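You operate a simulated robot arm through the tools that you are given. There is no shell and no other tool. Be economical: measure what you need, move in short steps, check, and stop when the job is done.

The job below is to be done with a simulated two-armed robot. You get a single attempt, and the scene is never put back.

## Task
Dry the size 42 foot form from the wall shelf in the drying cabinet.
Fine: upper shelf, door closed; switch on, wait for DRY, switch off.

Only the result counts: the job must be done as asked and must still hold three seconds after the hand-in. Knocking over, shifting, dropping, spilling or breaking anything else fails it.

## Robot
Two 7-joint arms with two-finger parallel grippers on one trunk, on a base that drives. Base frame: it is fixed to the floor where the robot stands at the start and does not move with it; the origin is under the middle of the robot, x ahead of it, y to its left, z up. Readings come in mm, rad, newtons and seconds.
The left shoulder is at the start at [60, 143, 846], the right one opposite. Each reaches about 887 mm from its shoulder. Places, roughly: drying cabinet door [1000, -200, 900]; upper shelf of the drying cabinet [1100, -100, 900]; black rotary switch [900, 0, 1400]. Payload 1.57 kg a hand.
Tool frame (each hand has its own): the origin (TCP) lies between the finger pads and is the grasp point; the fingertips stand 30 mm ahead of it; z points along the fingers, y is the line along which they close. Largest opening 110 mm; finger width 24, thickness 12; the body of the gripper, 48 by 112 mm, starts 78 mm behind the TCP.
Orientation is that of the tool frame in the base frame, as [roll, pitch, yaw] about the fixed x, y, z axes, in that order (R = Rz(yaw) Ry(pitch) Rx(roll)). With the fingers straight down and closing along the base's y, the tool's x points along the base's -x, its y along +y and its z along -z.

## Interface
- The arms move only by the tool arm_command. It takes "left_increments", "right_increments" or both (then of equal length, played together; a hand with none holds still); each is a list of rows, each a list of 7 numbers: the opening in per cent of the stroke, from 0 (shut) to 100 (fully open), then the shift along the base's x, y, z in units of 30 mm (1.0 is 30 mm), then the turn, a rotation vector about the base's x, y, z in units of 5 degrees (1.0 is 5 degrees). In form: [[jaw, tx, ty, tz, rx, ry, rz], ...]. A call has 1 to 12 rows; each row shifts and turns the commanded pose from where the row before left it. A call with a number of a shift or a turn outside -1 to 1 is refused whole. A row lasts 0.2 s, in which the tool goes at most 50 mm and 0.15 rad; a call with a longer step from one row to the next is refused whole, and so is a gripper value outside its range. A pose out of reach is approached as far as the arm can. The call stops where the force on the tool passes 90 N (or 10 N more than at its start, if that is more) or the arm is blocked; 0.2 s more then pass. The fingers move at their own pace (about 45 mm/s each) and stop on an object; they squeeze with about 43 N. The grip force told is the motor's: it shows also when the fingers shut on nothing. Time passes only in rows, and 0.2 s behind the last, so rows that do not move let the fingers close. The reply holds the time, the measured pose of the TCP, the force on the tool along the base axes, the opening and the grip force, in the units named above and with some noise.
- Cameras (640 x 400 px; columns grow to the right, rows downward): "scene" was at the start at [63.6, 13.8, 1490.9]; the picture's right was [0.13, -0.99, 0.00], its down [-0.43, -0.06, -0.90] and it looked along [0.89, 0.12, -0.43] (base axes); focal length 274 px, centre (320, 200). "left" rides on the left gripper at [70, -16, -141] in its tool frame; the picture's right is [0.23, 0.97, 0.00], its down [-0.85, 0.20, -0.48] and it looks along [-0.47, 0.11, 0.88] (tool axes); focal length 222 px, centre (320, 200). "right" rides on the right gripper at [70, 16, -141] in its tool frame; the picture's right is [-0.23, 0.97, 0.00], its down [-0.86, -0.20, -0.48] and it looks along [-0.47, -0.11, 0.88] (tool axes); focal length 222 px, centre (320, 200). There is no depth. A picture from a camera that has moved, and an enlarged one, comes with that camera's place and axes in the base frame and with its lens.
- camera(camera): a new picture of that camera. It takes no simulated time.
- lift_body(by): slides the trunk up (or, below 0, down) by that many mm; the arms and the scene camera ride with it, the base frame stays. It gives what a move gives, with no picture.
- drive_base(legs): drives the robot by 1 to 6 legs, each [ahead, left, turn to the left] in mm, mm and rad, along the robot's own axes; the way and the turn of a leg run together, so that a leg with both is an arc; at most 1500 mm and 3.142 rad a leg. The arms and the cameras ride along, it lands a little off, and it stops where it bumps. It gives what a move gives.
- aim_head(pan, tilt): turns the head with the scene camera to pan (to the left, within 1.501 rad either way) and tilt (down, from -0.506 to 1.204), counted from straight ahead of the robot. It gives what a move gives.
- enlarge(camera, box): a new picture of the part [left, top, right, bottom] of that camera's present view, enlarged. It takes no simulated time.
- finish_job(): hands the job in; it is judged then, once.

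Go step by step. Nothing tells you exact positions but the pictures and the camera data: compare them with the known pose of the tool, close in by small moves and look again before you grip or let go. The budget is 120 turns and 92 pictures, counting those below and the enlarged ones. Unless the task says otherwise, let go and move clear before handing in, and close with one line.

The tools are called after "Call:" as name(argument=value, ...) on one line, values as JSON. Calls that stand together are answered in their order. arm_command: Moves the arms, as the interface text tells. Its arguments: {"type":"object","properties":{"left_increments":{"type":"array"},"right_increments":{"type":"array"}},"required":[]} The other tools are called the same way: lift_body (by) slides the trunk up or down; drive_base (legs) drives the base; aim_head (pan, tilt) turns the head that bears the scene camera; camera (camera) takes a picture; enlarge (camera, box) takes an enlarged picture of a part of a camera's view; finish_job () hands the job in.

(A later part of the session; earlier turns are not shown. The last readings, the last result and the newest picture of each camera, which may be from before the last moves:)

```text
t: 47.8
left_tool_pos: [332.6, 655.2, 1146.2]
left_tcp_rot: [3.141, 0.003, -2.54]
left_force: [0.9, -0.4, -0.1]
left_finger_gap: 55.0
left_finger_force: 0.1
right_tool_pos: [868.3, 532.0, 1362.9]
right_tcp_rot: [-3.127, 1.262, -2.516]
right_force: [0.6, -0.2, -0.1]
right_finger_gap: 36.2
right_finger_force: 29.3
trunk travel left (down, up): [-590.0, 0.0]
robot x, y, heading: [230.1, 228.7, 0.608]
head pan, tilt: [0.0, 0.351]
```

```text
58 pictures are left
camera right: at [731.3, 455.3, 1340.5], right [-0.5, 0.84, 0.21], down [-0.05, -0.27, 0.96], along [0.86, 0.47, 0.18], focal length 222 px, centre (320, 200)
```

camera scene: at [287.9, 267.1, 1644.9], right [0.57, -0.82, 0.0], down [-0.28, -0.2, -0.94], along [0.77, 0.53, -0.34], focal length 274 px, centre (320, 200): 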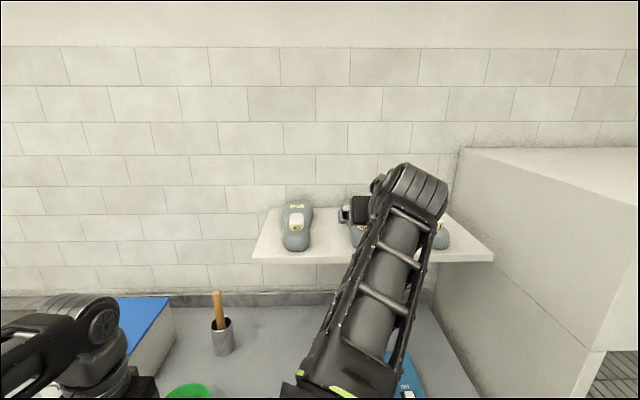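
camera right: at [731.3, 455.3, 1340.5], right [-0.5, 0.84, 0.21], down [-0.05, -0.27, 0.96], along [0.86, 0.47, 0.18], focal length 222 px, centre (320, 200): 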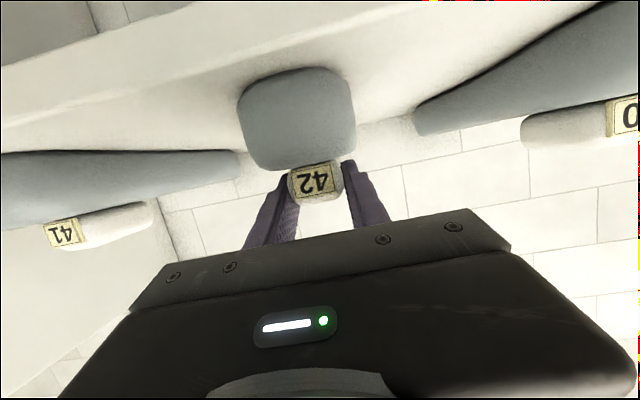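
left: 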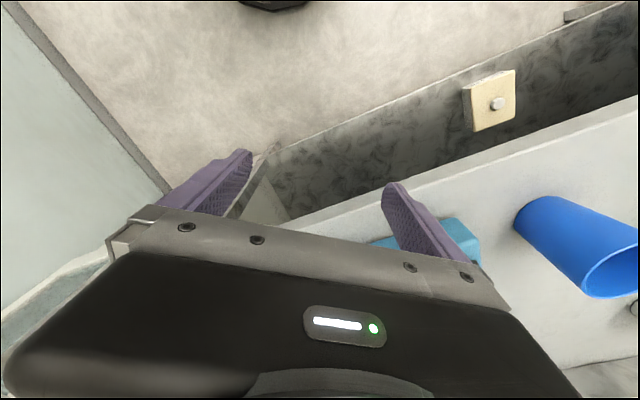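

Gripped the block (36 mm). I lift 30 mm and check.

Call:
arm_command(right_increments=[[0, 0, 0, 0.4, 0, 0, 0], [0, 0, 0, 0.6, 0, 0, 0], [0, 0, 0, 0.6, 0, 0, 0], [0, 0, 0, 0, 0, 0, 0]])

Call:
camera(camera="right")

Call:
camera(camera="scene")

```text
t: 48.8
left_tool_pos: [333.5, 657.0, 1145.8]
left_tcp_rot: [-3.141, -0.001, -2.539]
left_force: [-0.6, 1.1, -0.4]
left_finger_gap: 54.9
left_finger_force: 0.0
right_tool_pos: [867.9, 532.1, 1412.4]
right_tcp_rot: [-3.125, 1.26, -2.513]
right_force: [-0.8, -0.1, -3.1]
right_finger_gap: 35.4
right_finger_force: 43.2
trunk travel left (down, up): [-590.0, 0.0]
robot x, y, heading: [233.4, 230.3, 0.606]
head pan, tilt: [0.0, 0.351]
```

```text
57 pictures are left
camera right: at [731.2, 455.5, 1388.3], right [-0.5, 0.84, 0.21], down [-0.05, -0.27, 0.96], along [0.86, 0.47, 0.18], focal length 222 px, centre (320, 200)
```

right: 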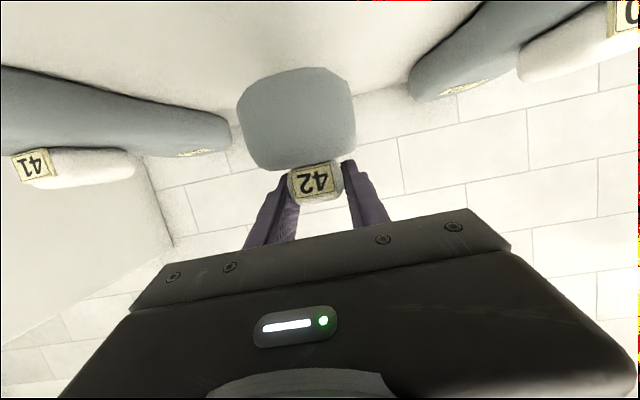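

```text
56 pictures are left
camera scene: at [286.9, 266.5, 1644.9], right [0.57, -0.82, 0.0], down [-0.28, -0.2, -0.94], along [0.77, 0.53, -0.34], focal length 274 px, centre (320, 200)
```

scene: 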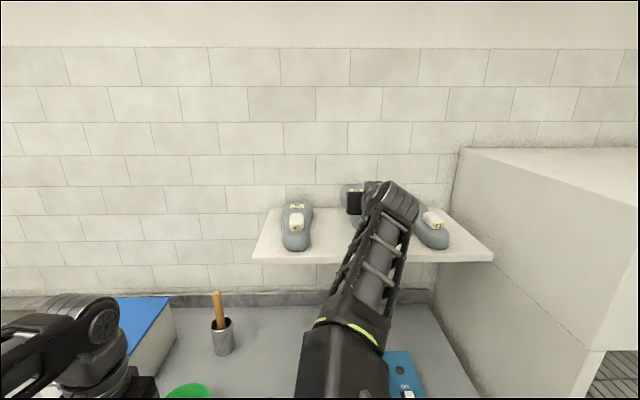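

The form is held firmly. I back away from the bench, lower the trunk and move right in front of the cabinet at a distance.

Call:
drive_base(legs=[[-700, 0, 0], [0, -400, 0]])

Call:
lift_body(by=-280)

Call:
aim_head(pan=-0.3, tilt=0.4)

Call:
camera(camera="scene")

```text
t: 54.7
left_tool_pos: [-17.1, -70.8, 1146.9]
left_tcp_rot: [-3.141, 0.0, -2.543]
left_force: [0.5, 0.0, -0.1]
left_finger_gap: 55.1
left_finger_force: 0.0
right_tool_pos: [517.4, -195.8, 1412.6]
right_tcp_rot: [-3.127, 1.262, -2.518]
right_force: [0.7, -0.8, -3.6]
right_finger_gap: 35.8
right_finger_force: 42.1
trunk travel left (down, up): [-590.0, 0.0]
robot x, y, heading: [-118.1, -497.5, 0.602]
head pan, tilt: [0.0, 0.351]
```

```text
t: 57.6
left_tool_pos: [-17.2, -68.4, 865.4]
left_tcp_rot: [-3.142, 0.0, -2.542]
left_force: [0.2, -0.4, 0.0]
left_finger_gap: 55.1
left_finger_force: 0.1
right_tool_pos: [517.4, -195.6, 1131.0]
right_tcp_rot: [-3.125, 1.262, -2.517]
right_force: [0.0, 0.0, -3.5]
right_finger_gap: 35.6
right_finger_force: 42.7
trunk travel left (down, up): [-310.0, 280.0]
robot x, y, heading: [-117.4, -498.0, 0.602]
head pan, tilt: [0.0, 0.351]
```

```text
t: 58.4
left_tool_pos: [-17.4, -69.4, 865.9]
left_tcp_rot: [-3.141, 0.001, -2.543]
left_force: [-0.2, 0.5, -0.4]
left_finger_gap: 55.0
left_finger_force: 0.1
right_tool_pos: [516.3, -195.6, 1131.5]
right_tcp_rot: [-3.125, 1.262, -2.517]
right_force: [0.1, 0.3, -3.6]
right_finger_gap: 35.6
right_finger_force: 42.2
trunk travel left (down, up): [-310.0, 280.0]
robot x, y, heading: [-119.5, -495.8, 0.602]
head pan, tilt: [-0.3, 0.4]
```

```text
55 pictures are left
camera scene: at [-52.8, -484.4, 1360.4], right [0.3, -0.96, 0.0], down [-0.37, -0.12, -0.92], along [0.88, 0.27, -0.39], focal length 274 px, centre (320, 200)
```

scene: 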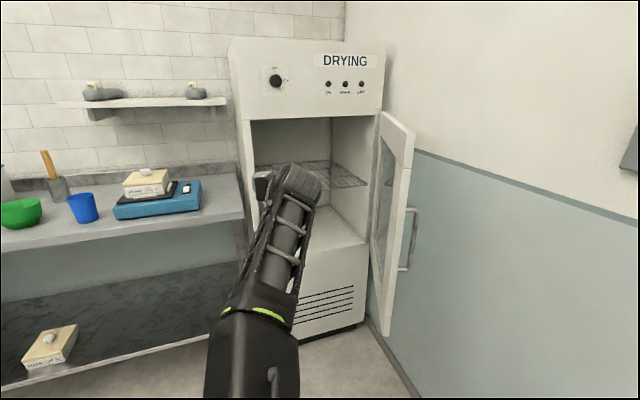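

Rack is at about z≈930, interior v −455…−915; door edge at about (270,-790). I shift the hand right and down, drive 70 mm right, and look.

Call:
arm_command(right_increments=[[0, 0.438, -0.637, -0.533, 0, 0, 0], [0, 0.438, -0.637, -0.533, 0, 0, 0], [0, 0.438, -0.637, -0.533, 0, 0, 0], [0, 0.438, -0.637, -0.533, 0, 0, 0], [0, 0.438, -0.637, -0.533, 0, 0, 0]])

Call:
drive_base(legs=[[0, -70, 0], [150, 0, 0]])

Call:
camera(camera="scene")

Call:
camera(camera="right")

```text
t: 59.6
left_tool_pos: [-17.1, -69.4, 866.5]
left_tcp_rot: [-3.141, -0.001, -2.542]
left_force: [-0.2, -0.8, -0.5]
left_finger_gap: 54.9
left_finger_force: 0.0
right_tool_pos: [583.6, -291.2, 1051.6]
right_tcp_rot: [-3.126, 1.262, -2.517]
right_force: [-2.1, 0.3, -4.6]
right_finger_gap: 35.9
right_finger_force: 42.9
trunk travel left (down, up): [-310.0, 280.0]
robot x, y, heading: [-120.8, -496.8, 0.599]
head pan, tilt: [-0.3, 0.4]
```

```text
t: 61.6
left_tool_pos: [148.2, -43.1, 865.2]
left_tcp_rot: [-3.141, 0.001, -2.544]
left_force: [-0.3, -0.3, 0.0]
left_finger_gap: 55.2
left_finger_force: 0.1
right_tool_pos: [747.3, -263.9, 1051.4]
right_tcp_rot: [-3.126, 1.261, -2.518]
right_force: [0.8, 0.5, -3.8]
right_finger_gap: 35.8
right_finger_force: 42.5
trunk travel left (down, up): [-310.0, 280.0]
robot x, y, heading: [43.8, -472.5, 0.6]
head pan, tilt: [-0.3, 0.4]
```

```text
54 pictures are left
camera scene: at [111.4, -457.9, 1360.3], right [0.29, -0.96, 0.0], down [-0.37, -0.12, -0.92], along [0.88, 0.27, -0.39], focal length 274 px, centre (320, 200)
```

scene: 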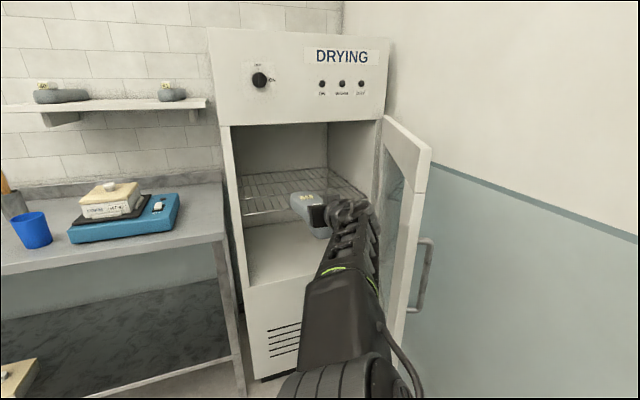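

```text
53 pictures are left
camera right: at [609.9, -340.5, 1028.1], right [-0.5, 0.84, 0.21], down [-0.05, -0.27, 0.96], along [0.86, 0.47, 0.18], focal length 222 px, centre (320, 200)
```

right: 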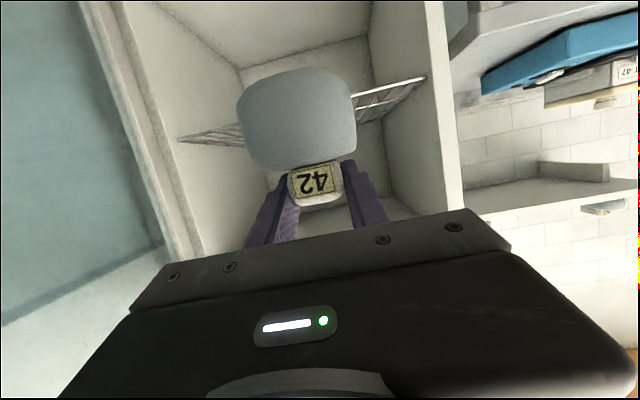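

Alignment is good (rack z≈927, TCP v≈-641). I drive in 250 mm first, then check.

Call:
drive_base(legs=[[250, 0, 0]])

Call:
camera(camera="scene")

Call:
camera(camera="right")

```text
t: 63.4
left_tool_pos: [356.0, 99.3, 865.8]
left_tcp_rot: [-3.14, 0.0, -2.546]
left_force: [0.5, 0.6, 0.3]
left_finger_gap: 55.0
left_finger_force: 0.1
right_tool_pos: [956.1, -122.6, 1051.0]
right_tcp_rot: [-3.126, 1.261, -2.519]
right_force: [0.2, 0.0, -3.5]
right_finger_gap: 35.7
right_finger_force: 42.6
trunk travel left (down, up): [-310.0, 280.0]
robot x, y, heading: [252.6, -325.1, 0.6]
head pan, tilt: [-0.3, 0.4]
```

```text
52 pictures are left
camera scene: at [319.8, -315.8, 1360.4], right [0.29, -0.96, 0.0], down [-0.37, -0.11, -0.92], along [0.88, 0.27, -0.39], focal length 274 px, centre (320, 200)
```

scene: 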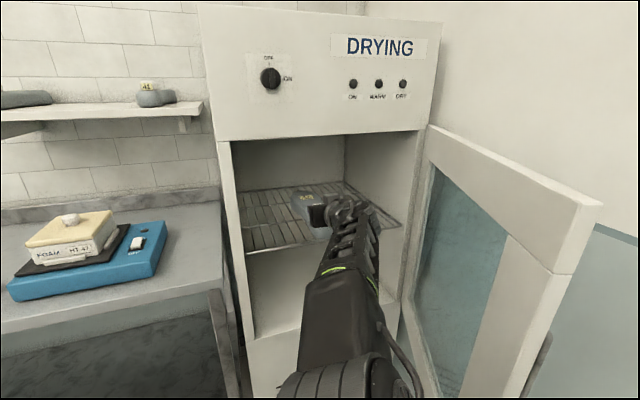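

```text
51 pictures are left
camera right: at [818.4, -199.1, 1028.1], right [-0.5, 0.84, 0.21], down [-0.05, -0.27, 0.96], along [0.86, 0.47, 0.18], focal length 222 px, centre (320, 200)
```

right: 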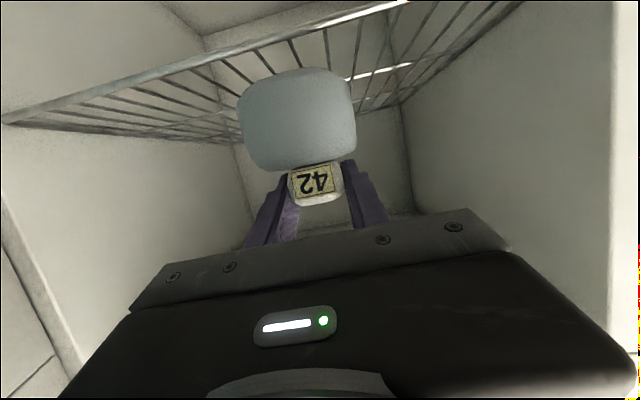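

Clear on all sides. I drive another 110 mm and extend the arm 50 mm.

Call:
drive_base(legs=[[110, 0, 0]])

Call:
arm_command(right_increments=[[0, 0.69, 0.473, 0, 0, 0, 0], [0, 0.69, 0.473, 0, 0, 0, 0], [0, 0, 0, -0.6, 0, 0, 0], [0, 0, 0, -0.6, 0, 0, 0]])

Call:
camera(camera="scene")

Call:
camera(camera="right")

```text
t: 64.6
left_tool_pos: [448.2, 161.8, 865.6]
left_tcp_rot: [3.141, -0.001, -2.548]
left_force: [0.2, 0.5, 0.4]
left_finger_gap: 55.0
left_finger_force: 0.2
right_tool_pos: [1047.4, -61.5, 1050.7]
right_tcp_rot: [-3.125, 1.26, -2.52]
right_force: [0.9, -0.4, -4.6]
right_finger_gap: 35.9
right_finger_force: 42.8
trunk travel left (down, up): [-310.0, 280.0]
robot x, y, heading: [345.2, -269.4, 0.601]
head pan, tilt: [-0.3, 0.4]
```

```text
t: 65.6
left_tool_pos: [447.7, 160.7, 866.2]
left_tcp_rot: [-3.14, -0.002, -2.546]
left_force: [-0.1, 0.4, -0.3]
left_finger_gap: 55.1
left_finger_force: 0.1
right_tool_pos: [1088.7, -33.8, 1014.9]
right_tcp_rot: [-3.125, 1.26, -2.519]
right_force: [-0.1, -0.4, -2.7]
right_finger_gap: 35.7
right_finger_force: 42.9
trunk travel left (down, up): [-310.0, 280.0]
robot x, y, heading: [345.7, -265.3, 0.599]
head pan, tilt: [-0.3, 0.4]
```

```text
50 pictures are left
camera scene: at [410.5, -254.3, 1360.4], right [0.29, -0.96, 0.0], down [-0.37, -0.11, -0.92], along [0.88, 0.27, -0.39], focal length 274 px, centre (320, 200)
```

scene: 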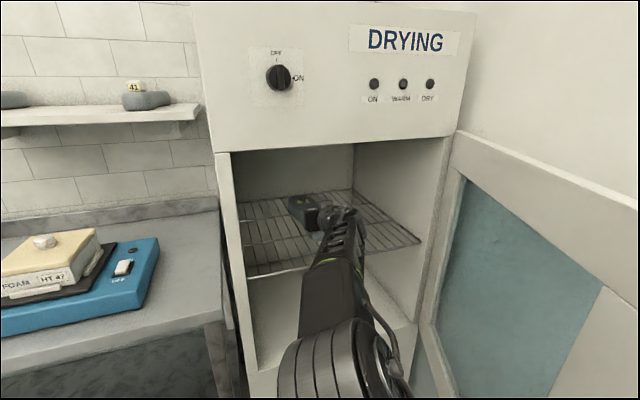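

```text
49 pictures are left
camera right: at [950.9, -110.2, 992.4], right [-0.5, 0.84, 0.21], down [-0.05, -0.27, 0.96], along [0.87, 0.47, 0.18], focal length 222 px, centre (320, 200)
```

right: 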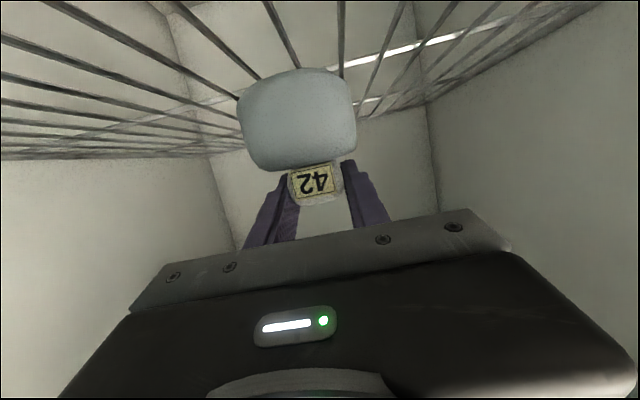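

Form is over the rack, ~20 mm above. I lower gently watching the force.

Call:
arm_command(right_increments=[[0, 0, 0, -0.3, 0, 0, 0], [0, 0, 0, -0.2, 0, 0, 0], [0, 0, 0, 0, 0, 0, 0]])

Call:
arm_command(right_increments=[[0, 0, 0, -0.1, 0, 0, 0], [0, 0, 0, 0, 0, 0, 0]])

Call:
arm_command(right_increments=[[0, 0, 0, -0.1, 0, 0, 0], [0, 0, 0, 0, 0, 0, 0]])

```text
t: 66.4
left_tool_pos: [447.7, 160.2, 865.0]
left_tcp_rot: [-3.141, -0.001, -2.547]
left_force: [-0.5, 0.1, 0.1]
left_finger_gap: 55.0
left_finger_force: 0.1
right_tool_pos: [1087.5, -34.1, 1000.7]
right_tcp_rot: [-3.128, 1.261, -2.523]
right_force: [-0.5, 0.7, -2.8]
right_finger_gap: 35.5
right_finger_force: 42.8
trunk travel left (down, up): [-310.0, 280.0]
robot x, y, heading: [345.2, -266.6, 0.596]
head pan, tilt: [-0.3, 0.4]
```

```text
t: 67.0
left_tool_pos: [449.0, 160.8, 865.8]
left_tcp_rot: [3.14, 0.002, -2.547]
left_force: [0.4, -0.2, 0.5]
left_finger_gap: 55.2
left_finger_force: 0.0
right_tool_pos: [1088.1, -33.5, 997.2]
right_tcp_rot: [-3.126, 1.262, -2.52]
right_force: [-0.1, 0.3, -2.9]
right_finger_gap: 35.6
right_finger_force: 42.7
trunk travel left (down, up): [-310.0, 280.0]
robot x, y, heading: [339.3, -266.1, 0.598]
head pan, tilt: [-0.3, 0.4]
```

```text
t: 67.6
left_tool_pos: [448.3, 160.8, 865.4]
left_tcp_rot: [3.14, 0.001, -2.546]
left_force: [-0.3, -0.3, 1.2]
left_finger_gap: 55.3
left_finger_force: 0.0
right_tool_pos: [1088.9, -33.0, 995.2]
right_tcp_rot: [-3.127, 1.263, -2.523]
right_force: [0.4, 0.5, -2.7]
right_finger_gap: 35.6
right_finger_force: 42.8
trunk travel left (down, up): [-310.0, 280.0]
robot x, y, heading: [341.8, -269.6, 0.597]
head pan, tilt: [-0.3, 0.4]
```

Call:
arm_command(right_increments=[[0, 0, 0, -0.1, 0, 0, 0], [0, 0, 0, 0, 0, 0, 0]])

Call:
arm_command(right_increments=[[0, 0, 0, -0.1, 0, 0, 0], [0, 0, 0, 0, 0, 0, 0]])

Call:
arm_command(right_increments=[[0, 0, 0, -0.1, 0, 0, 0], [0, 0, 0, 0, 0, 0, 0]])

Call:
camera(camera="right")

```text
t: 68.2
left_tool_pos: [446.7, 160.0, 865.4]
left_tcp_rot: [-3.14, 0.001, -2.546]
left_force: [0.2, 0.5, 0.1]
left_finger_gap: 55.0
left_finger_force: 0.0
right_tool_pos: [1086.9, -34.1, 995.5]
right_tcp_rot: [-3.134, 1.266, -2.525]
right_force: [1.7, 0.8, 7.6]
right_finger_gap: 35.6
right_finger_force: 42.3
trunk travel left (down, up): [-310.0, 280.0]
robot x, y, heading: [345.2, -265.4, 0.599]
head pan, tilt: [-0.3, 0.4]
```

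```text
t: 68.8
left_tool_pos: [446.3, 160.0, 864.8]
left_tcp_rot: [-3.14, 0.001, -2.547]
left_force: [-0.7, 0.4, 0.1]
left_finger_gap: 55.1
left_finger_force: 0.0
right_tool_pos: [1087.4, -34.3, 994.0]
right_tcp_rot: [-3.124, 1.269, -2.52]
right_force: [11.8, 5.0, 29.3]
right_finger_gap: 35.9
right_finger_force: 42.7
trunk travel left (down, up): [-310.0, 280.0]
robot x, y, heading: [346.4, -270.4, 0.596]
head pan, tilt: [-0.3, 0.4]
```

```text
t: 69.4
left_tool_pos: [446.2, 160.4, 866.4]
left_tcp_rot: [-3.141, 0.003, -2.546]
left_force: [-0.1, 0.8, 0.5]
left_finger_gap: 54.8
left_finger_force: 0.1
right_tool_pos: [1087.3, -34.3, 991.7]
right_tcp_rot: [-3.124, 1.271, -2.515]
right_force: [11.5, 2.5, 38.0]
right_finger_gap: 35.4
right_finger_force: 42.1
trunk travel left (down, up): [-310.0, 280.0]
robot x, y, heading: [344.9, -266.8, 0.594]
head pan, tilt: [-0.3, 0.4]
```

```text
48 pictures are left
camera right: at [950.0, -110.0, 967.5], right [-0.5, 0.84, 0.21], down [-0.06, -0.28, 0.96], along [0.86, 0.47, 0.19], focal length 222 px, centre (320, 200)
```

right: 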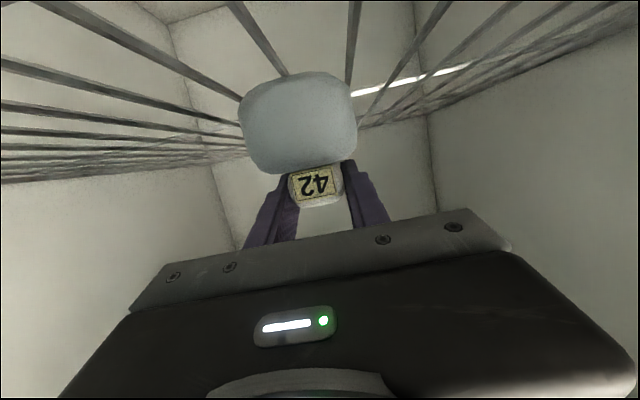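

Rack contact is felt. I relax the push by 6 mm, open, and retreat a little to check.

Call:
arm_command(right_increments=[[0, 0, 0, 0.18, 0, 0, 0], [0, 0, 0, 0, 0, 0, 0], [60, 0, 0, 0, 0, 0, 0], [60, 0, 0, 0, 0, 0, 0], [100, 0, 0, 0, 0, 0, 0], [100, 0, 0, 0, 0, 0, 0], [100, 0, 0, 0, 0, 0, 0], [100, 0, 0, 0, 0, 0, 0]])

Call:
camera(camera="right")

```text
t: 71.2
left_tool_pos: [446.3, 161.1, 866.9]
left_tcp_rot: [-3.141, 0.002, -2.546]
left_force: [0.7, 1.0, 1.0]
left_finger_gap: 55.0
left_finger_force: 0.0
right_tool_pos: [1085.9, -35.5, 992.7]
right_tcp_rot: [-3.129, 1.262, -2.522]
right_force: [3.7, -6.4, 18.0]
right_finger_gap: 104.3
right_finger_force: 0.0
trunk travel left (down, up): [-310.0, 280.0]
robot x, y, heading: [341.1, -265.9, 0.599]
head pan, tilt: [-0.3, 0.4]
```

```text
47 pictures are left
camera right: at [949.6, -110.9, 969.0], right [-0.5, 0.84, 0.21], down [-0.05, -0.27, 0.96], along [0.86, 0.47, 0.18], focal length 222 px, centre (320, 200)
```

right: 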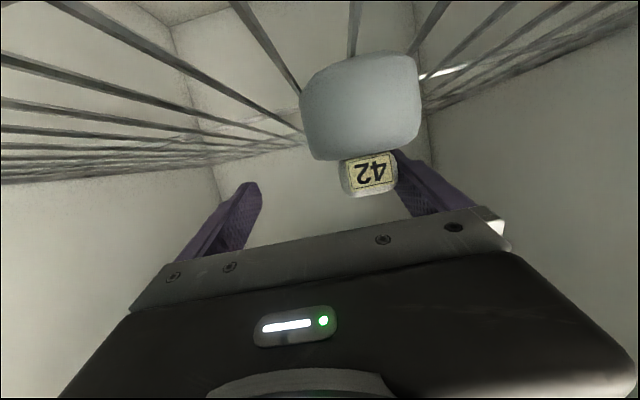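

The form shifted slightly with the left finger. I move the hand a little left to free it, raise a few mm, and look.

Call:
arm_command(right_increments=[[100, 0, 0, 0.1, 0, 0, 0], [100, -0.19, 0.275, 0.05, 0, 0, 0], [100, -0.19, 0.275, 0, 0, 0, 0], [100, 0, 0, 0, 0, 0, 0]])

Call:
camera(camera="right")

Call:
enlarge(camera="scene", box=[210, 130, 450, 290])

```text
t: 72.2
left_tool_pos: [447.6, 161.0, 864.9]
left_tcp_rot: [-3.141, 0.0, -2.546]
left_force: [-0.4, -0.3, 0.1]
left_finger_gap: 55.1
left_finger_force: 0.1
right_tool_pos: [1075.2, -15.9, 995.2]
right_tcp_rot: [-3.124, 1.26, -2.517]
right_force: [0.1, -0.6, -0.4]
right_finger_gap: 109.8
right_finger_force: 0.0
trunk travel left (down, up): [-310.0, 280.0]
robot x, y, heading: [343.0, -265.1, 0.596]
head pan, tilt: [-0.3, 0.4]
```

```text
46 pictures are left
camera right: at [938.7, -93.3, 971.9], right [-0.5, 0.84, 0.21], down [-0.05, -0.27, 0.96], along [0.86, 0.47, 0.18], focal length 222 px, centre (320, 200)
```

right: 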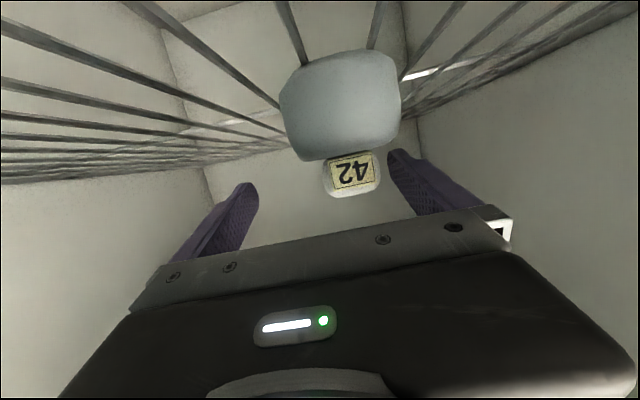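

```text
2.50 times, centred on (330, 210) of scene
camera zoom: at [410.0, -254.3, 1360.4], right [0.29, -0.96, 0.0], down [-0.37, -0.11, -0.92], along [0.88, 0.27, -0.39], focal length 686 px, centre (295, 175)
```

zoom: 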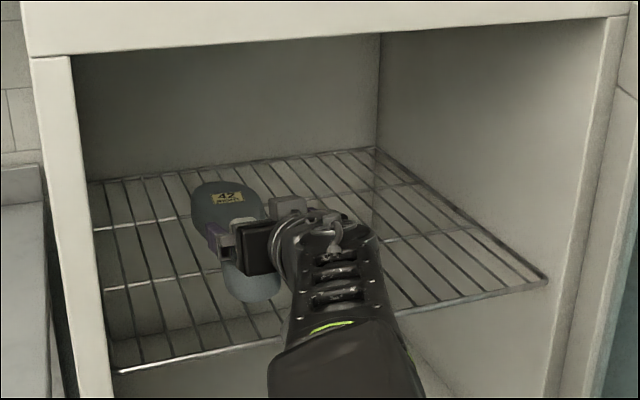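

The form sits flat and free on the upper rack. I center the hand, raise slightly, and back out.

Call:
arm_command(right_increments=[[100, -0.19, 0.275, 0.15, 0, 0, 0], [100, -0.9, -0.62, 0.3, 0, 0, 0], [100, -0.8, -0.55, 0.3, 0, 0, 0], [100, -0.8, -0.55, 0.2, 0, 0, 0], [100, -0.8, -0.55, 0, 0, 0, 0]])

Call:
camera(camera="right")

Call:
drive_base(legs=[[-430, 0, 0]])

Call:
camera(camera="scene")

```text
t: 73.4
left_tool_pos: [446.4, 160.6, 865.8]
left_tcp_rot: [-3.14, 0.003, -2.543]
left_force: [-0.1, -0.9, 0.3]
left_finger_gap: 55.0
left_finger_force: 0.0
right_tool_pos: [971.6, -79.4, 1023.2]
right_tcp_rot: [-3.128, 1.258, -2.521]
right_force: [-0.7, -0.3, -0.2]
right_finger_gap: 109.9
right_finger_force: 0.0
trunk travel left (down, up): [-310.0, 280.0]
robot x, y, heading: [347.4, -267.8, 0.597]
head pan, tilt: [-0.3, 0.4]
```

```text
44 pictures are left
camera right: at [834.3, -154.5, 1000.2], right [-0.5, 0.84, 0.21], down [-0.05, -0.27, 0.96], along [0.87, 0.47, 0.18], focal length 222 px, centre (320, 200)
```

right: 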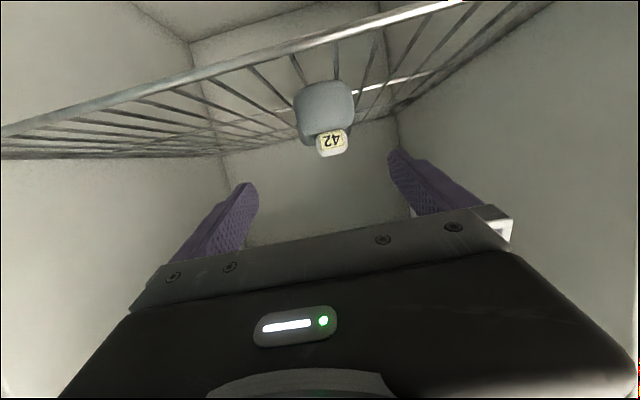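

```text
t: 76.0
left_tool_pos: [90.7, -82.1, 865.1]
left_tcp_rot: [3.141, 0.002, -2.541]
left_force: [0.2, 0.1, 1.1]
left_finger_gap: 54.9
left_finger_force: 0.1
right_tool_pos: [615.2, -319.4, 1023.8]
right_tcp_rot: [-3.125, 1.26, -2.515]
right_force: [-0.2, 0.3, 0.0]
right_finger_gap: 110.1
right_finger_force: 0.1
trunk travel left (down, up): [-310.0, 280.0]
robot x, y, heading: [-10.7, -510.0, 0.598]
head pan, tilt: [-0.3, 0.4]
```

```text
43 pictures are left
camera scene: at [53.3, -497.3, 1360.5], right [0.29, -0.96, 0.0], down [-0.37, -0.11, -0.92], along [0.88, 0.27, -0.39], focal length 274 px, centre (320, 200)
```

scene: 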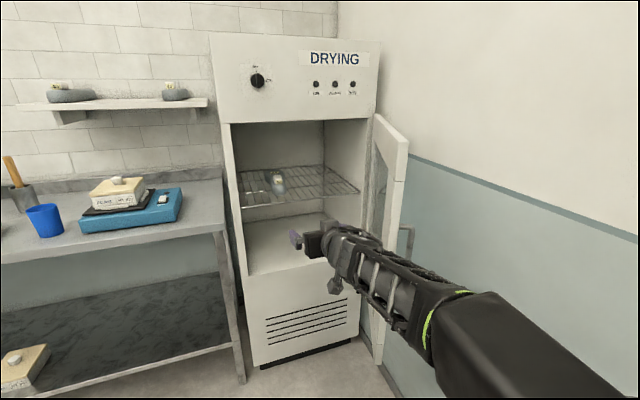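

Form 42 rests on the upper rack. Now to close the door I'll bring the closed right hand to the outside (right) of the door, above the handle; first raise, back up, and shift the hand right.

Call:
lift_body(by=110)

Call:
drive_base(legs=[[-190, 0, 0]])

Call:
arm_command(right_increments=[[0, 0.51, -0.742, 0, 0, 0, 0], [0, 0.51, -0.742, 0, 0, 0, 0], [0, 0.51, -0.742, 0, 0, 0, 0], [0, 0.51, -0.742, 0, 0, 0, 0], [0, 0.51, -0.742, 0, 0, 0, 0], [0, 0.51, -0.742, 0, 0, 0, 0], [0, 0.51, -0.742, 0, 0, 0, 0], [0, 0.51, -0.742, 0, 0, 0, 0], [0, 0.51, -0.742, 0, 0, 0, 0]])

Call:
camera(camera="scene")

Call:
camera(camera="right")

```text
t: 77.4
left_tool_pos: [89.3, -81.7, 975.2]
left_tcp_rot: [3.141, -0.001, -2.542]
left_force: [-0.3, -0.2, 0.6]
left_finger_gap: 55.3
left_finger_force: 0.1
right_tool_pos: [614.6, -318.4, 1132.9]
right_tcp_rot: [-3.128, 1.26, -2.519]
right_force: [-0.3, -0.1, 0.5]
right_finger_gap: 109.7
right_finger_force: 0.0
trunk travel left (down, up): [-420.0, 170.0]
robot x, y, heading: [-7.9, -508.1, 0.598]
head pan, tilt: [-0.3, 0.4]
```

```text
t: 79.0
left_tool_pos: [-67.7, -190.6, 976.3]
left_tcp_rot: [-3.141, 0.001, -2.544]
left_force: [-0.1, -0.3, -0.1]
left_finger_gap: 54.9
left_finger_force: 0.1
right_tool_pos: [457.6, -427.6, 1133.3]
right_tcp_rot: [-3.126, 1.262, -2.518]
right_force: [-0.5, -1.0, 0.2]
right_finger_gap: 109.8
right_finger_force: 0.0
trunk travel left (down, up): [-420.0, 170.0]
robot x, y, heading: [-169.7, -614.9, 0.6]
head pan, tilt: [-0.3, 0.4]
```

```text
t: 81.0
left_tool_pos: [-66.0, -189.2, 975.0]
left_tcp_rot: [-3.141, 0.0, -2.544]
left_force: [-0.5, 0.4, -1.1]
left_finger_gap: 54.9
left_finger_force: 0.1
right_tool_pos: [596.1, -626.8, 1133.0]
right_tcp_rot: [-3.129, 1.261, -2.521]
right_force: [0.2, -0.5, -0.4]
right_finger_gap: 0.0
right_finger_force: 21.2
trunk travel left (down, up): [-420.0, 170.0]
robot x, y, heading: [-168.9, -615.2, 0.595]
head pan, tilt: [-0.3, 0.4]
```

```text
42 pictures are left
camera scene: at [-103.1, -604.5, 1470.4], right [0.29, -0.96, 0.0], down [-0.37, -0.11, -0.92], along [0.88, 0.27, -0.39], focal length 274 px, centre (320, 200)
```

scene: 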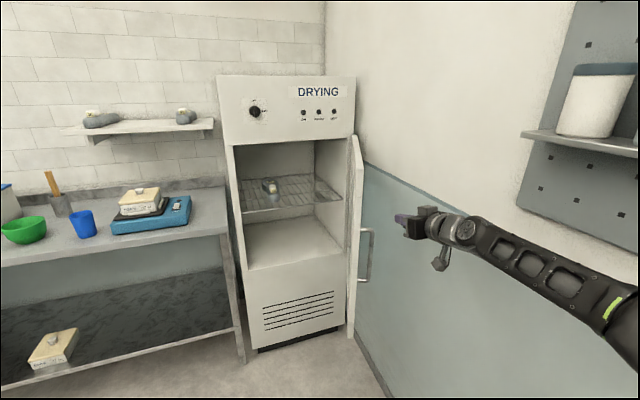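

```text
41 pictures are left
camera right: at [458.6, -703.8, 1109.8], right [-0.5, 0.84, 0.21], down [-0.05, -0.27, 0.96], along [0.86, 0.47, 0.18], focal length 222 px, centre (320, 200)
```

right: 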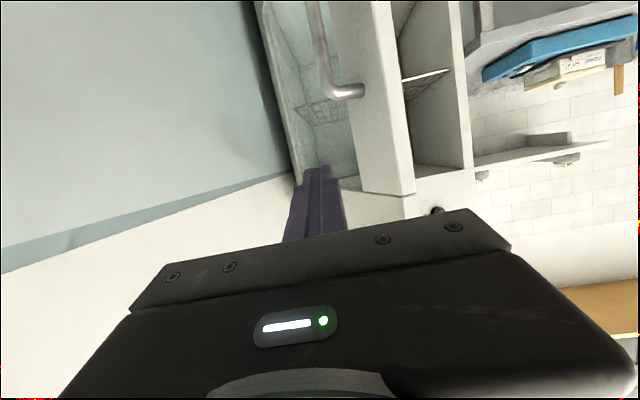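

The hand is to the right of the door edge, above the handle. I drive forward beside the door, then sweep left to start closing it.

Call:
drive_base(legs=[[170, 0, 0]])

Call:
camera(camera="right")

Call:
camera(camera="scene")

```text
t: 82.5
left_tool_pos: [76.8, -91.3, 975.5]
left_tcp_rot: [3.141, 0.002, -2.542]
left_force: [-0.1, -0.1, 0.5]
left_finger_gap: 55.2
left_finger_force: 0.1
right_tool_pos: [739.0, -530.1, 1131.5]
right_tcp_rot: [-3.127, 1.259, -2.519]
right_force: [-0.2, 0.1, -0.1]
right_finger_gap: 0.0
right_finger_force: 21.0
trunk travel left (down, up): [-420.0, 170.0]
robot x, y, heading: [-25.8, -522.7, 0.596]
head pan, tilt: [-0.3, 0.4]
```

```text
40 pictures are left
camera right: at [601.4, -605.3, 1109.6], right [-0.5, 0.84, 0.21], down [-0.05, -0.27, 0.96], along [0.86, 0.47, 0.18], focal length 222 px, centre (320, 200)
```

right: 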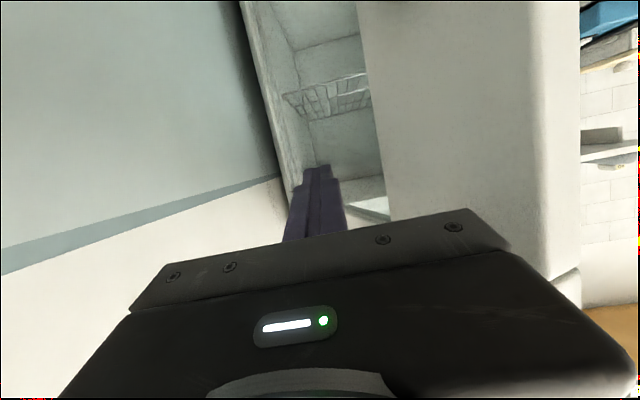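

```text
39 pictures are left
camera scene: at [40.0, -506.5, 1470.4], right [0.29, -0.96, 0.0], down [-0.37, -0.12, -0.92], along [0.88, 0.27, -0.39], focal length 274 px, centre (320, 200)
```

scene: 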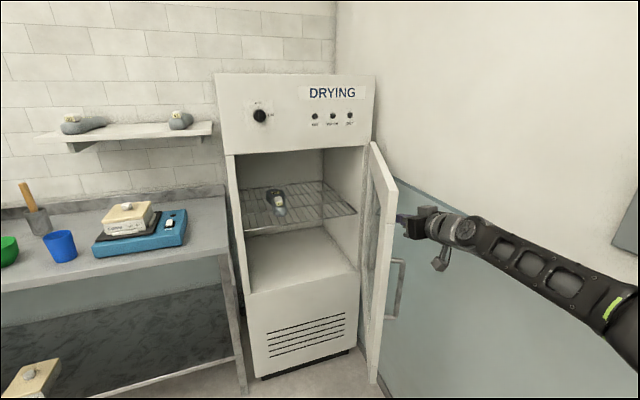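

Fingers are beside the outer door face. I sweep left and forward along the arc.

Call:
drive_base(legs=[[20, 60, 0], [15, 63, 0], [50, 90, 0]])

Call:
camera(camera="scene")

```text
t: 84.8
left_tool_pos: [25.1, 133.3, 974.5]
left_tcp_rot: [-3.139, 0.002, -2.543]
left_force: [0.4, 0.9, 0.2]
left_finger_gap: 55.0
left_finger_force: 0.0
right_tool_pos: [686.2, -303.1, 1132.2]
right_tcp_rot: [-3.124, 1.26, -2.513]
right_force: [-0.4, -0.1, 0.4]
right_finger_gap: 0.0
right_finger_force: 21.4
trunk travel left (down, up): [-420.0, 170.0]
robot x, y, heading: [-79.4, -292.8, 0.605]
head pan, tilt: [-0.3, 0.4]
```

```text
38 pictures are left
camera scene: at [-11.2, -281.2, 1470.4], right [0.3, -0.96, 0.0], down [-0.37, -0.12, -0.92], along [0.88, 0.27, -0.39], focal length 274 px, centre (320, 200)
```

scene: 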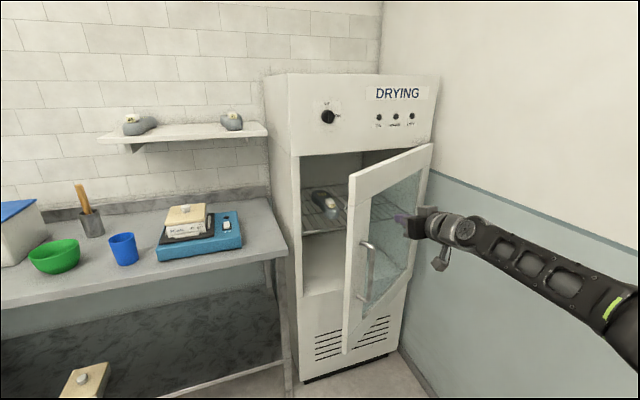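

The door is closing (about 40° left). I continue forward and left.

Call:
drive_base(legs=[[80, 85, 0], [85, 60, 0]])

Call:
camera(camera="scene")

```text
t: 86.8
left_tool_pos: [81.7, 346.6, 973.9]
left_tcp_rot: [-3.14, 0.0, -2.544]
left_force: [-0.3, 0.4, -0.4]
left_finger_gap: 55.2
left_finger_force: 0.1
right_tool_pos: [743.5, -91.0, 1132.7]
right_tcp_rot: [-3.126, 1.259, -2.515]
right_force: [-0.4, 0.2, 0.1]
right_finger_gap: 0.0
right_finger_force: 21.5
trunk travel left (down, up): [-420.0, 170.0]
robot x, y, heading: [-25.8, -83.1, 0.599]
head pan, tilt: [-0.3, 0.4]
```

```text
37 pictures are left
camera scene: at [44.8, -69.0, 1470.4], right [0.3, -0.96, 0.0], down [-0.37, -0.12, -0.92], along [0.88, 0.27, -0.39], focal length 274 px, centre (320, 200)
```

scene: 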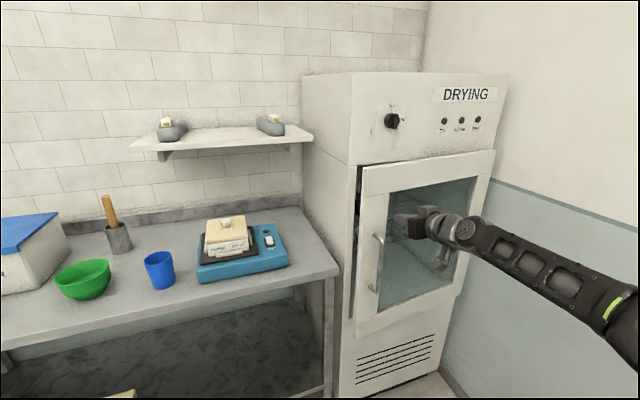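

Almost closed (~10°). I shift 40 mm left onto the stile and push forward.

Call:
drive_base(legs=[[0, 40, 0], [118, 0, 0]])

Call:
arm_command(right_increments=[[0, 0.41, 0.284, 0, 0, 0, 0], [0, 0.41, 0.284, 0, 0, 0, 0], [0, 0.41, 0.284, 0, 0, 0, 0]])

Call:
camera(camera="scene")

```text
t: 88.5
left_tool_pos: [155.5, 444.5, 975.5]
left_tcp_rot: [3.142, 0.0, -2.541]
left_force: [-0.7, 0.2, -0.3]
left_finger_gap: 54.9
left_finger_force: 0.0
right_tool_pos: [817.5, 7.0, 1132.3]
right_tcp_rot: [-3.128, 1.262, -2.518]
right_force: [0.2, 0.7, -1.0]
right_finger_gap: 0.0
right_finger_force: 21.6
trunk travel left (down, up): [-420.0, 170.0]
robot x, y, heading: [51.6, 16.4, 0.598]
head pan, tilt: [-0.3, 0.4]
```

```text
t: 89.0
left_tool_pos: [146.3, 439.2, 978.7]
left_tcp_rot: [-3.137, 0.01, -2.551]
left_force: [0.0, -0.1, -0.3]
left_finger_gap: 54.8
left_finger_force: 0.1
right_tool_pos: [820.2, 7.8, 1134.6]
right_tcp_rot: [-3.127, 1.248, -2.519]
right_force: [-66.5, -31.3, 17.8]
right_finger_gap: 0.3
right_finger_force: 21.0
trunk travel left (down, up): [-420.0, 170.0]
robot x, y, heading: [48.5, 16.9, 0.591]
head pan, tilt: [-0.3, 0.4]
stopped in row 2 (right hand): the force on the tool passed its limit (the readings are from after the stop); the commanded pose is now the measured one
```

```text
36 pictures are left
camera scene: at [102.1, 21.9, 1471.5], right [0.29, -0.96, 0.0], down [-0.36, -0.11, -0.93], along [0.89, 0.27, -0.38], focal length 274 px, centre (320, 200)
```

scene: 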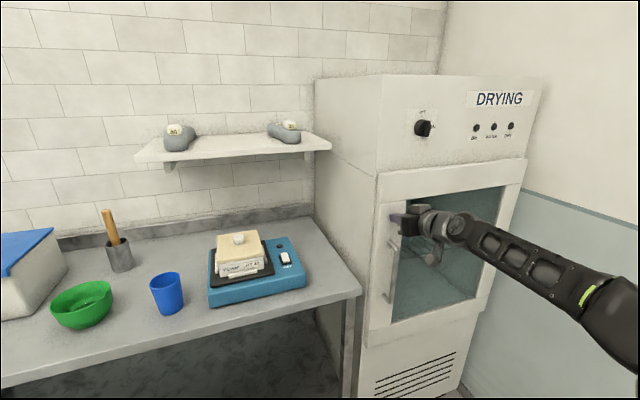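

The door shut against ~75 N of push. I back away, and look at the door and knob closely.

Call:
drive_base(legs=[[-150, 0, 0]])

Call:
lift_body(by=170)

Call:
camera(camera="scene")

Call:
enlarge(camera="scene", box=[360, 130, 520, 230])

```text
t: 90.4
left_tool_pos: [28.2, 356.6, 975.5]
left_tcp_rot: [-3.141, 0.002, -2.548]
left_force: [-1.0, -1.2, 0.7]
left_finger_gap: 54.8
left_finger_force: 0.0
right_tool_pos: [705.2, -72.1, 1126.3]
right_tcp_rot: [-3.133, 1.239, -2.523]
right_force: [-0.2, 0.5, 0.0]
right_finger_gap: 0.0
right_finger_force: 20.8
trunk travel left (down, up): [-420.0, 170.0]
robot x, y, heading: [-77.6, -63.9, 0.593]
head pan, tilt: [-0.3, 0.4]
```

```text
t: 92.3
left_tool_pos: [29.2, 357.1, 1145.2]
left_tcp_rot: [-3.141, -0.001, -2.547]
left_force: [1.0, -0.5, 0.5]
left_finger_gap: 54.9
left_finger_force: 0.0
right_tool_pos: [706.4, -70.2, 1295.4]
right_tcp_rot: [-3.134, 1.24, -2.524]
right_force: [-0.3, -1.1, 0.4]
right_finger_gap: 0.0
right_finger_force: 21.6
trunk travel left (down, up): [-590.0, 0.0]
robot x, y, heading: [-73.6, -70.7, 0.595]
head pan, tilt: [-0.3, 0.4]
```

```text
35 pictures are left
camera scene: at [-9.1, -57.9, 1640.4], right [0.29, -0.96, 0.0], down [-0.37, -0.11, -0.92], along [0.88, 0.27, -0.39], focal length 274 px, centre (320, 200)
```

scene: 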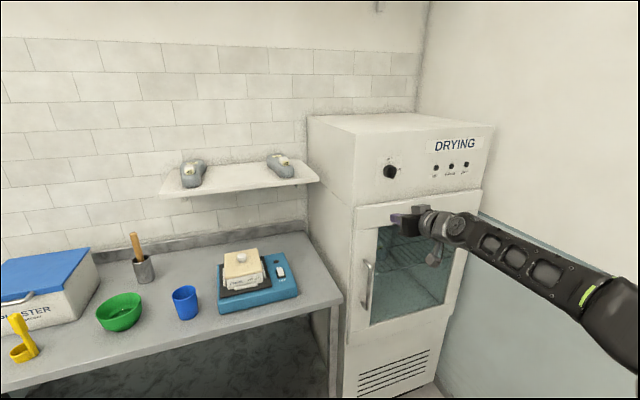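

```text
4.00 times, centred on (440, 180) of scene
camera zoom: at [-9.1, -57.9, 1640.4], right [0.29, -0.96, 0.0], down [-0.37, -0.11, -0.92], along [0.88, 0.27, -0.39], focal length 1098 px, centre (-160, 280)
```

zoom: 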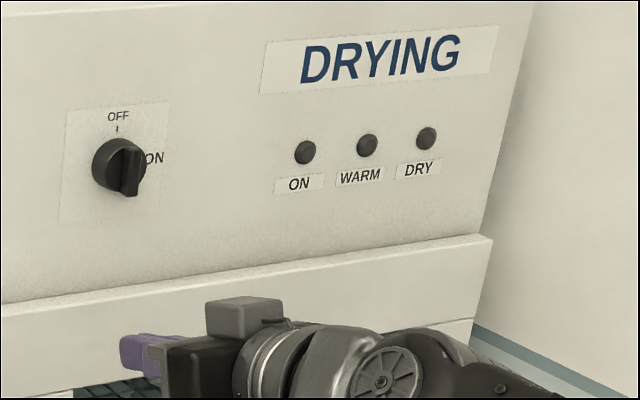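

Door is closed and the knob has a vertical bar (OFF at top, ON at right), at about u 715, v -527, z 1375. I align the right hand horizontally in front of it.

Call:
drive_base(legs=[[0, -69, 0]])

Call:
arm_command(right_increments=[[50, 0, 0, 0.667, 0.539, -0.783, 0], [50, 0, 0, 0.667, 0.539, -0.783, 0], [50, 0, 0, 0.667, 0.539, -0.783, 0], [50, 0, 0, 0.667, 0.539, -0.783, 0], [50, 0, 0, 0, 0, 0, 0]])

Call:
camera(camera="right")

Call:
camera(camera="scene")

```text
t: 93.3
left_tool_pos: [68.2, 299.8, 1146.2]
left_tcp_rot: [3.14, 0.002, -2.547]
left_force: [0.7, 0.0, -0.2]
left_finger_gap: 55.2
left_finger_force: 0.0
right_tool_pos: [745.2, -128.6, 1294.1]
right_tcp_rot: [-3.14, 1.24, -2.529]
right_force: [0.4, 0.0, -0.4]
right_finger_gap: 0.0
right_finger_force: 21.2
trunk travel left (down, up): [-590.0, 0.0]
robot x, y, heading: [-35.2, -129.1, 0.594]
head pan, tilt: [-0.3, 0.4]
```

```text
t: 94.5
left_tool_pos: [69.0, 300.4, 1145.1]
left_tcp_rot: [-3.141, 0.002, -2.548]
left_force: [0.6, -0.7, 0.9]
left_finger_gap: 55.0
left_finger_force: 0.1
right_tool_pos: [743.4, -127.1, 1375.6]
right_tcp_rot: [-1.283, 1.566, -0.675]
right_force: [0.0, -0.5, 0.4]
right_finger_gap: 55.1
right_finger_force: 0.2
trunk travel left (down, up): [-590.0, 0.0]
robot x, y, heading: [-37.0, -126.1, 0.597]
head pan, tilt: [-0.3, 0.4]
```

```text
33 pictures are left
camera right: at [619.3, -195.8, 1306.2], right [-0.56, 0.8, 0.22], down [-0.28, -0.43, 0.86], along [0.78, 0.42, 0.47], focal length 222 px, centre (320, 200)
```

right: 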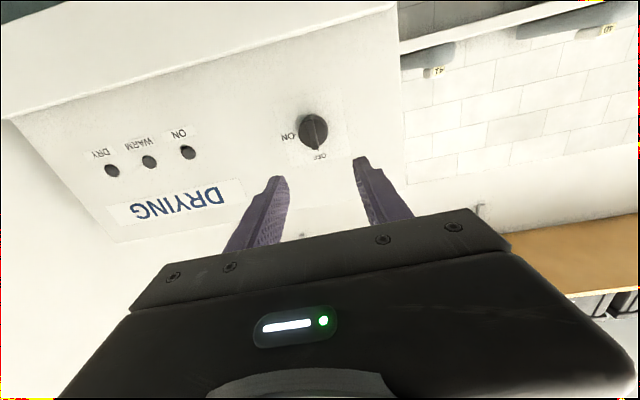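

```text
32 pictures are left
camera scene: at [29.0, -114.5, 1640.4], right [0.29, -0.96, 0.0], down [-0.37, -0.11, -0.92], along [0.88, 0.27, -0.39], focal length 274 px, centre (320, 200)
```

scene: 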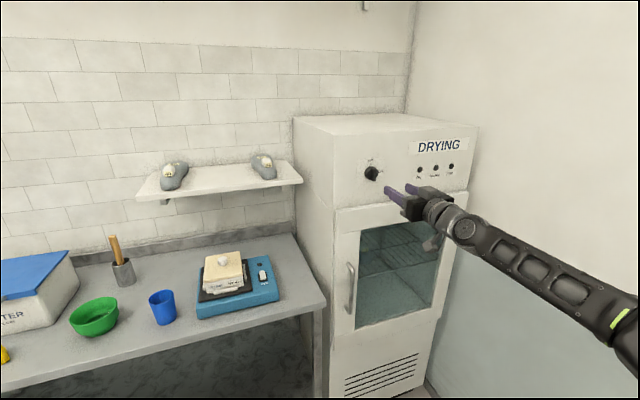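

Knob center refines to about (729,-535,1370). I drive 120 mm ahead, 9 mm right, and look.

Call:
drive_base(legs=[[120, -9, 0]])

Call:
arm_command(right_increments=[[50, 0, 0, -0.17, 0, 0, 0], [50, 0, 0, 0, 0, 0, 0]])

Call:
camera(camera="right")

Call:
enlarge(camera="scene", box=[330, 110, 490, 210])

```text
t: 95.8
left_tool_pos: [174.5, 361.7, 1145.1]
left_tcp_rot: [-3.141, 0.001, -2.549]
left_force: [0.8, 0.0, -0.8]
left_finger_gap: 54.8
left_finger_force: 0.0
right_tool_pos: [852.3, -66.2, 1375.2]
right_tcp_rot: [-1.807, 1.567, -1.194]
right_force: [0.8, -0.5, -0.4]
right_finger_gap: 55.1
right_finger_force: 0.1
trunk travel left (down, up): [-590.0, 0.0]
robot x, y, heading: [66.6, -65.4, 0.598]
head pan, tilt: [-0.3, 0.4]
```

```text
t: 96.4
left_tool_pos: [171.1, 360.7, 1145.3]
left_tcp_rot: [3.14, 0.003, -2.549]
left_force: [-0.2, -0.3, 0.3]
left_finger_gap: 54.9
left_finger_force: 0.1
right_tool_pos: [848.7, -68.0, 1370.9]
right_tcp_rot: [-1.459, 1.565, -0.851]
right_force: [0.0, -0.5, 0.4]
right_finger_gap: 54.9
right_finger_force: 0.0
trunk travel left (down, up): [-590.0, 0.0]
robot x, y, heading: [67.3, -63.7, 0.597]
head pan, tilt: [-0.3, 0.4]
```

```text
31 pictures are left
camera right: at [724.3, -136.1, 1301.2], right [-0.56, 0.8, 0.22], down [-0.28, -0.43, 0.86], along [0.78, 0.42, 0.47], focal length 222 px, centre (320, 200)
```

right: 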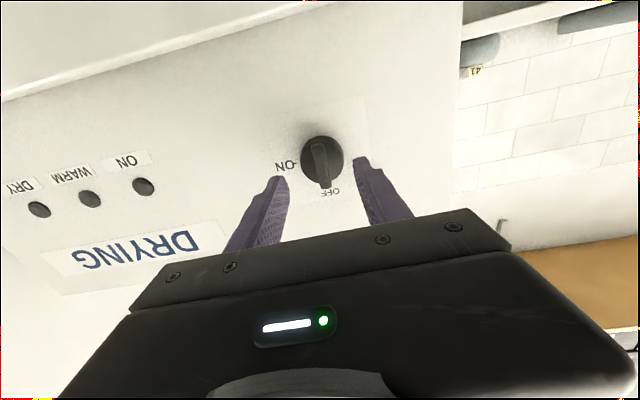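

```text
4.00 times, centred on (410, 160) of scene
camera zoom: at [133.8, -54.5, 1640.4], right [0.29, -0.96, 0.0], down [-0.37, -0.11, -0.92], along [0.88, 0.27, -0.39], focal length 1098 px, centre (-40, 360)
```

zoom: 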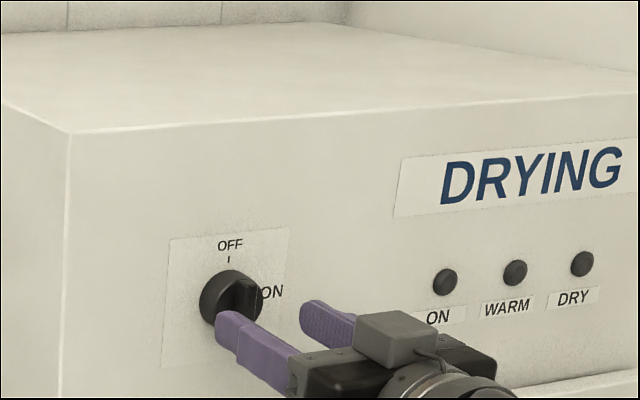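

Aligned with the knob bar within ~2 mm. I advance 38 mm and close on the bar.

Call:
arm_command(right_increments=[[50, 0.51, 0.38, -0.03, 0, 0, 0], [50, 0.51, 0.38, -0.03, 0, 0, 0], [50, 0, 0, 0, 0, 0, 0]])

Call:
camera(camera="right")

Call:
enlarge(camera="scene", box=[340, 130, 450, 200])

```text
t: 97.2
left_tool_pos: [172.1, 361.0, 1144.9]
left_tcp_rot: [3.141, 0.001, -2.548]
left_force: [-0.4, 0.1, -0.2]
left_finger_gap: 54.9
left_finger_force: 0.2
right_tool_pos: [880.1, -45.6, 1368.0]
right_tcp_rot: [-1.473, 1.565, -0.863]
right_force: [-0.6, 0.2, -0.3]
right_finger_gap: 54.8
right_finger_force: 0.1
trunk travel left (down, up): [-590.0, 0.0]
robot x, y, heading: [65.3, -66.3, 0.597]
head pan, tilt: [-0.3, 0.4]
```

```text
29 pictures are left
camera right: at [754.8, -113.4, 1299.0], right [-0.56, 0.8, 0.22], down [-0.28, -0.43, 0.86], along [0.78, 0.42, 0.47], focal length 222 px, centre (320, 200)
```

right: 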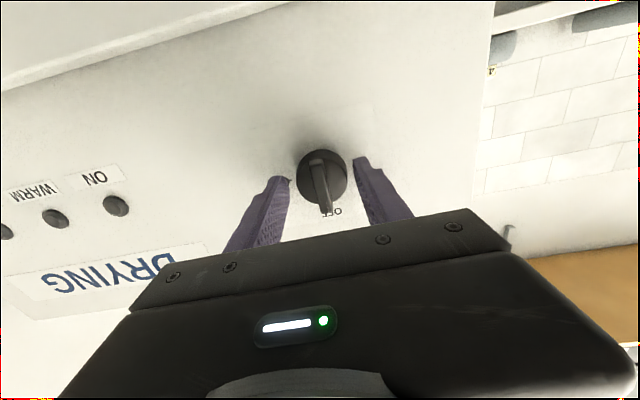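

```text
5.71 times, centred on (395, 165) of scene
camera zoom: at [133.9, -54.6, 1640.5], right [0.29, -0.96, 0.0], down [-0.37, -0.11, -0.92], along [0.88, 0.27, -0.39], focal length 1568 px, centre (-109, 400)
```

zoom: 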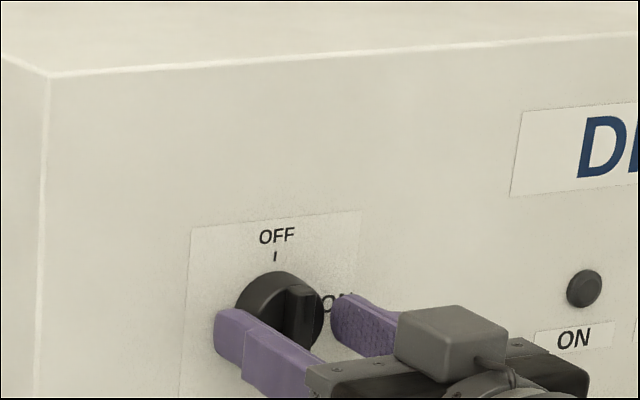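

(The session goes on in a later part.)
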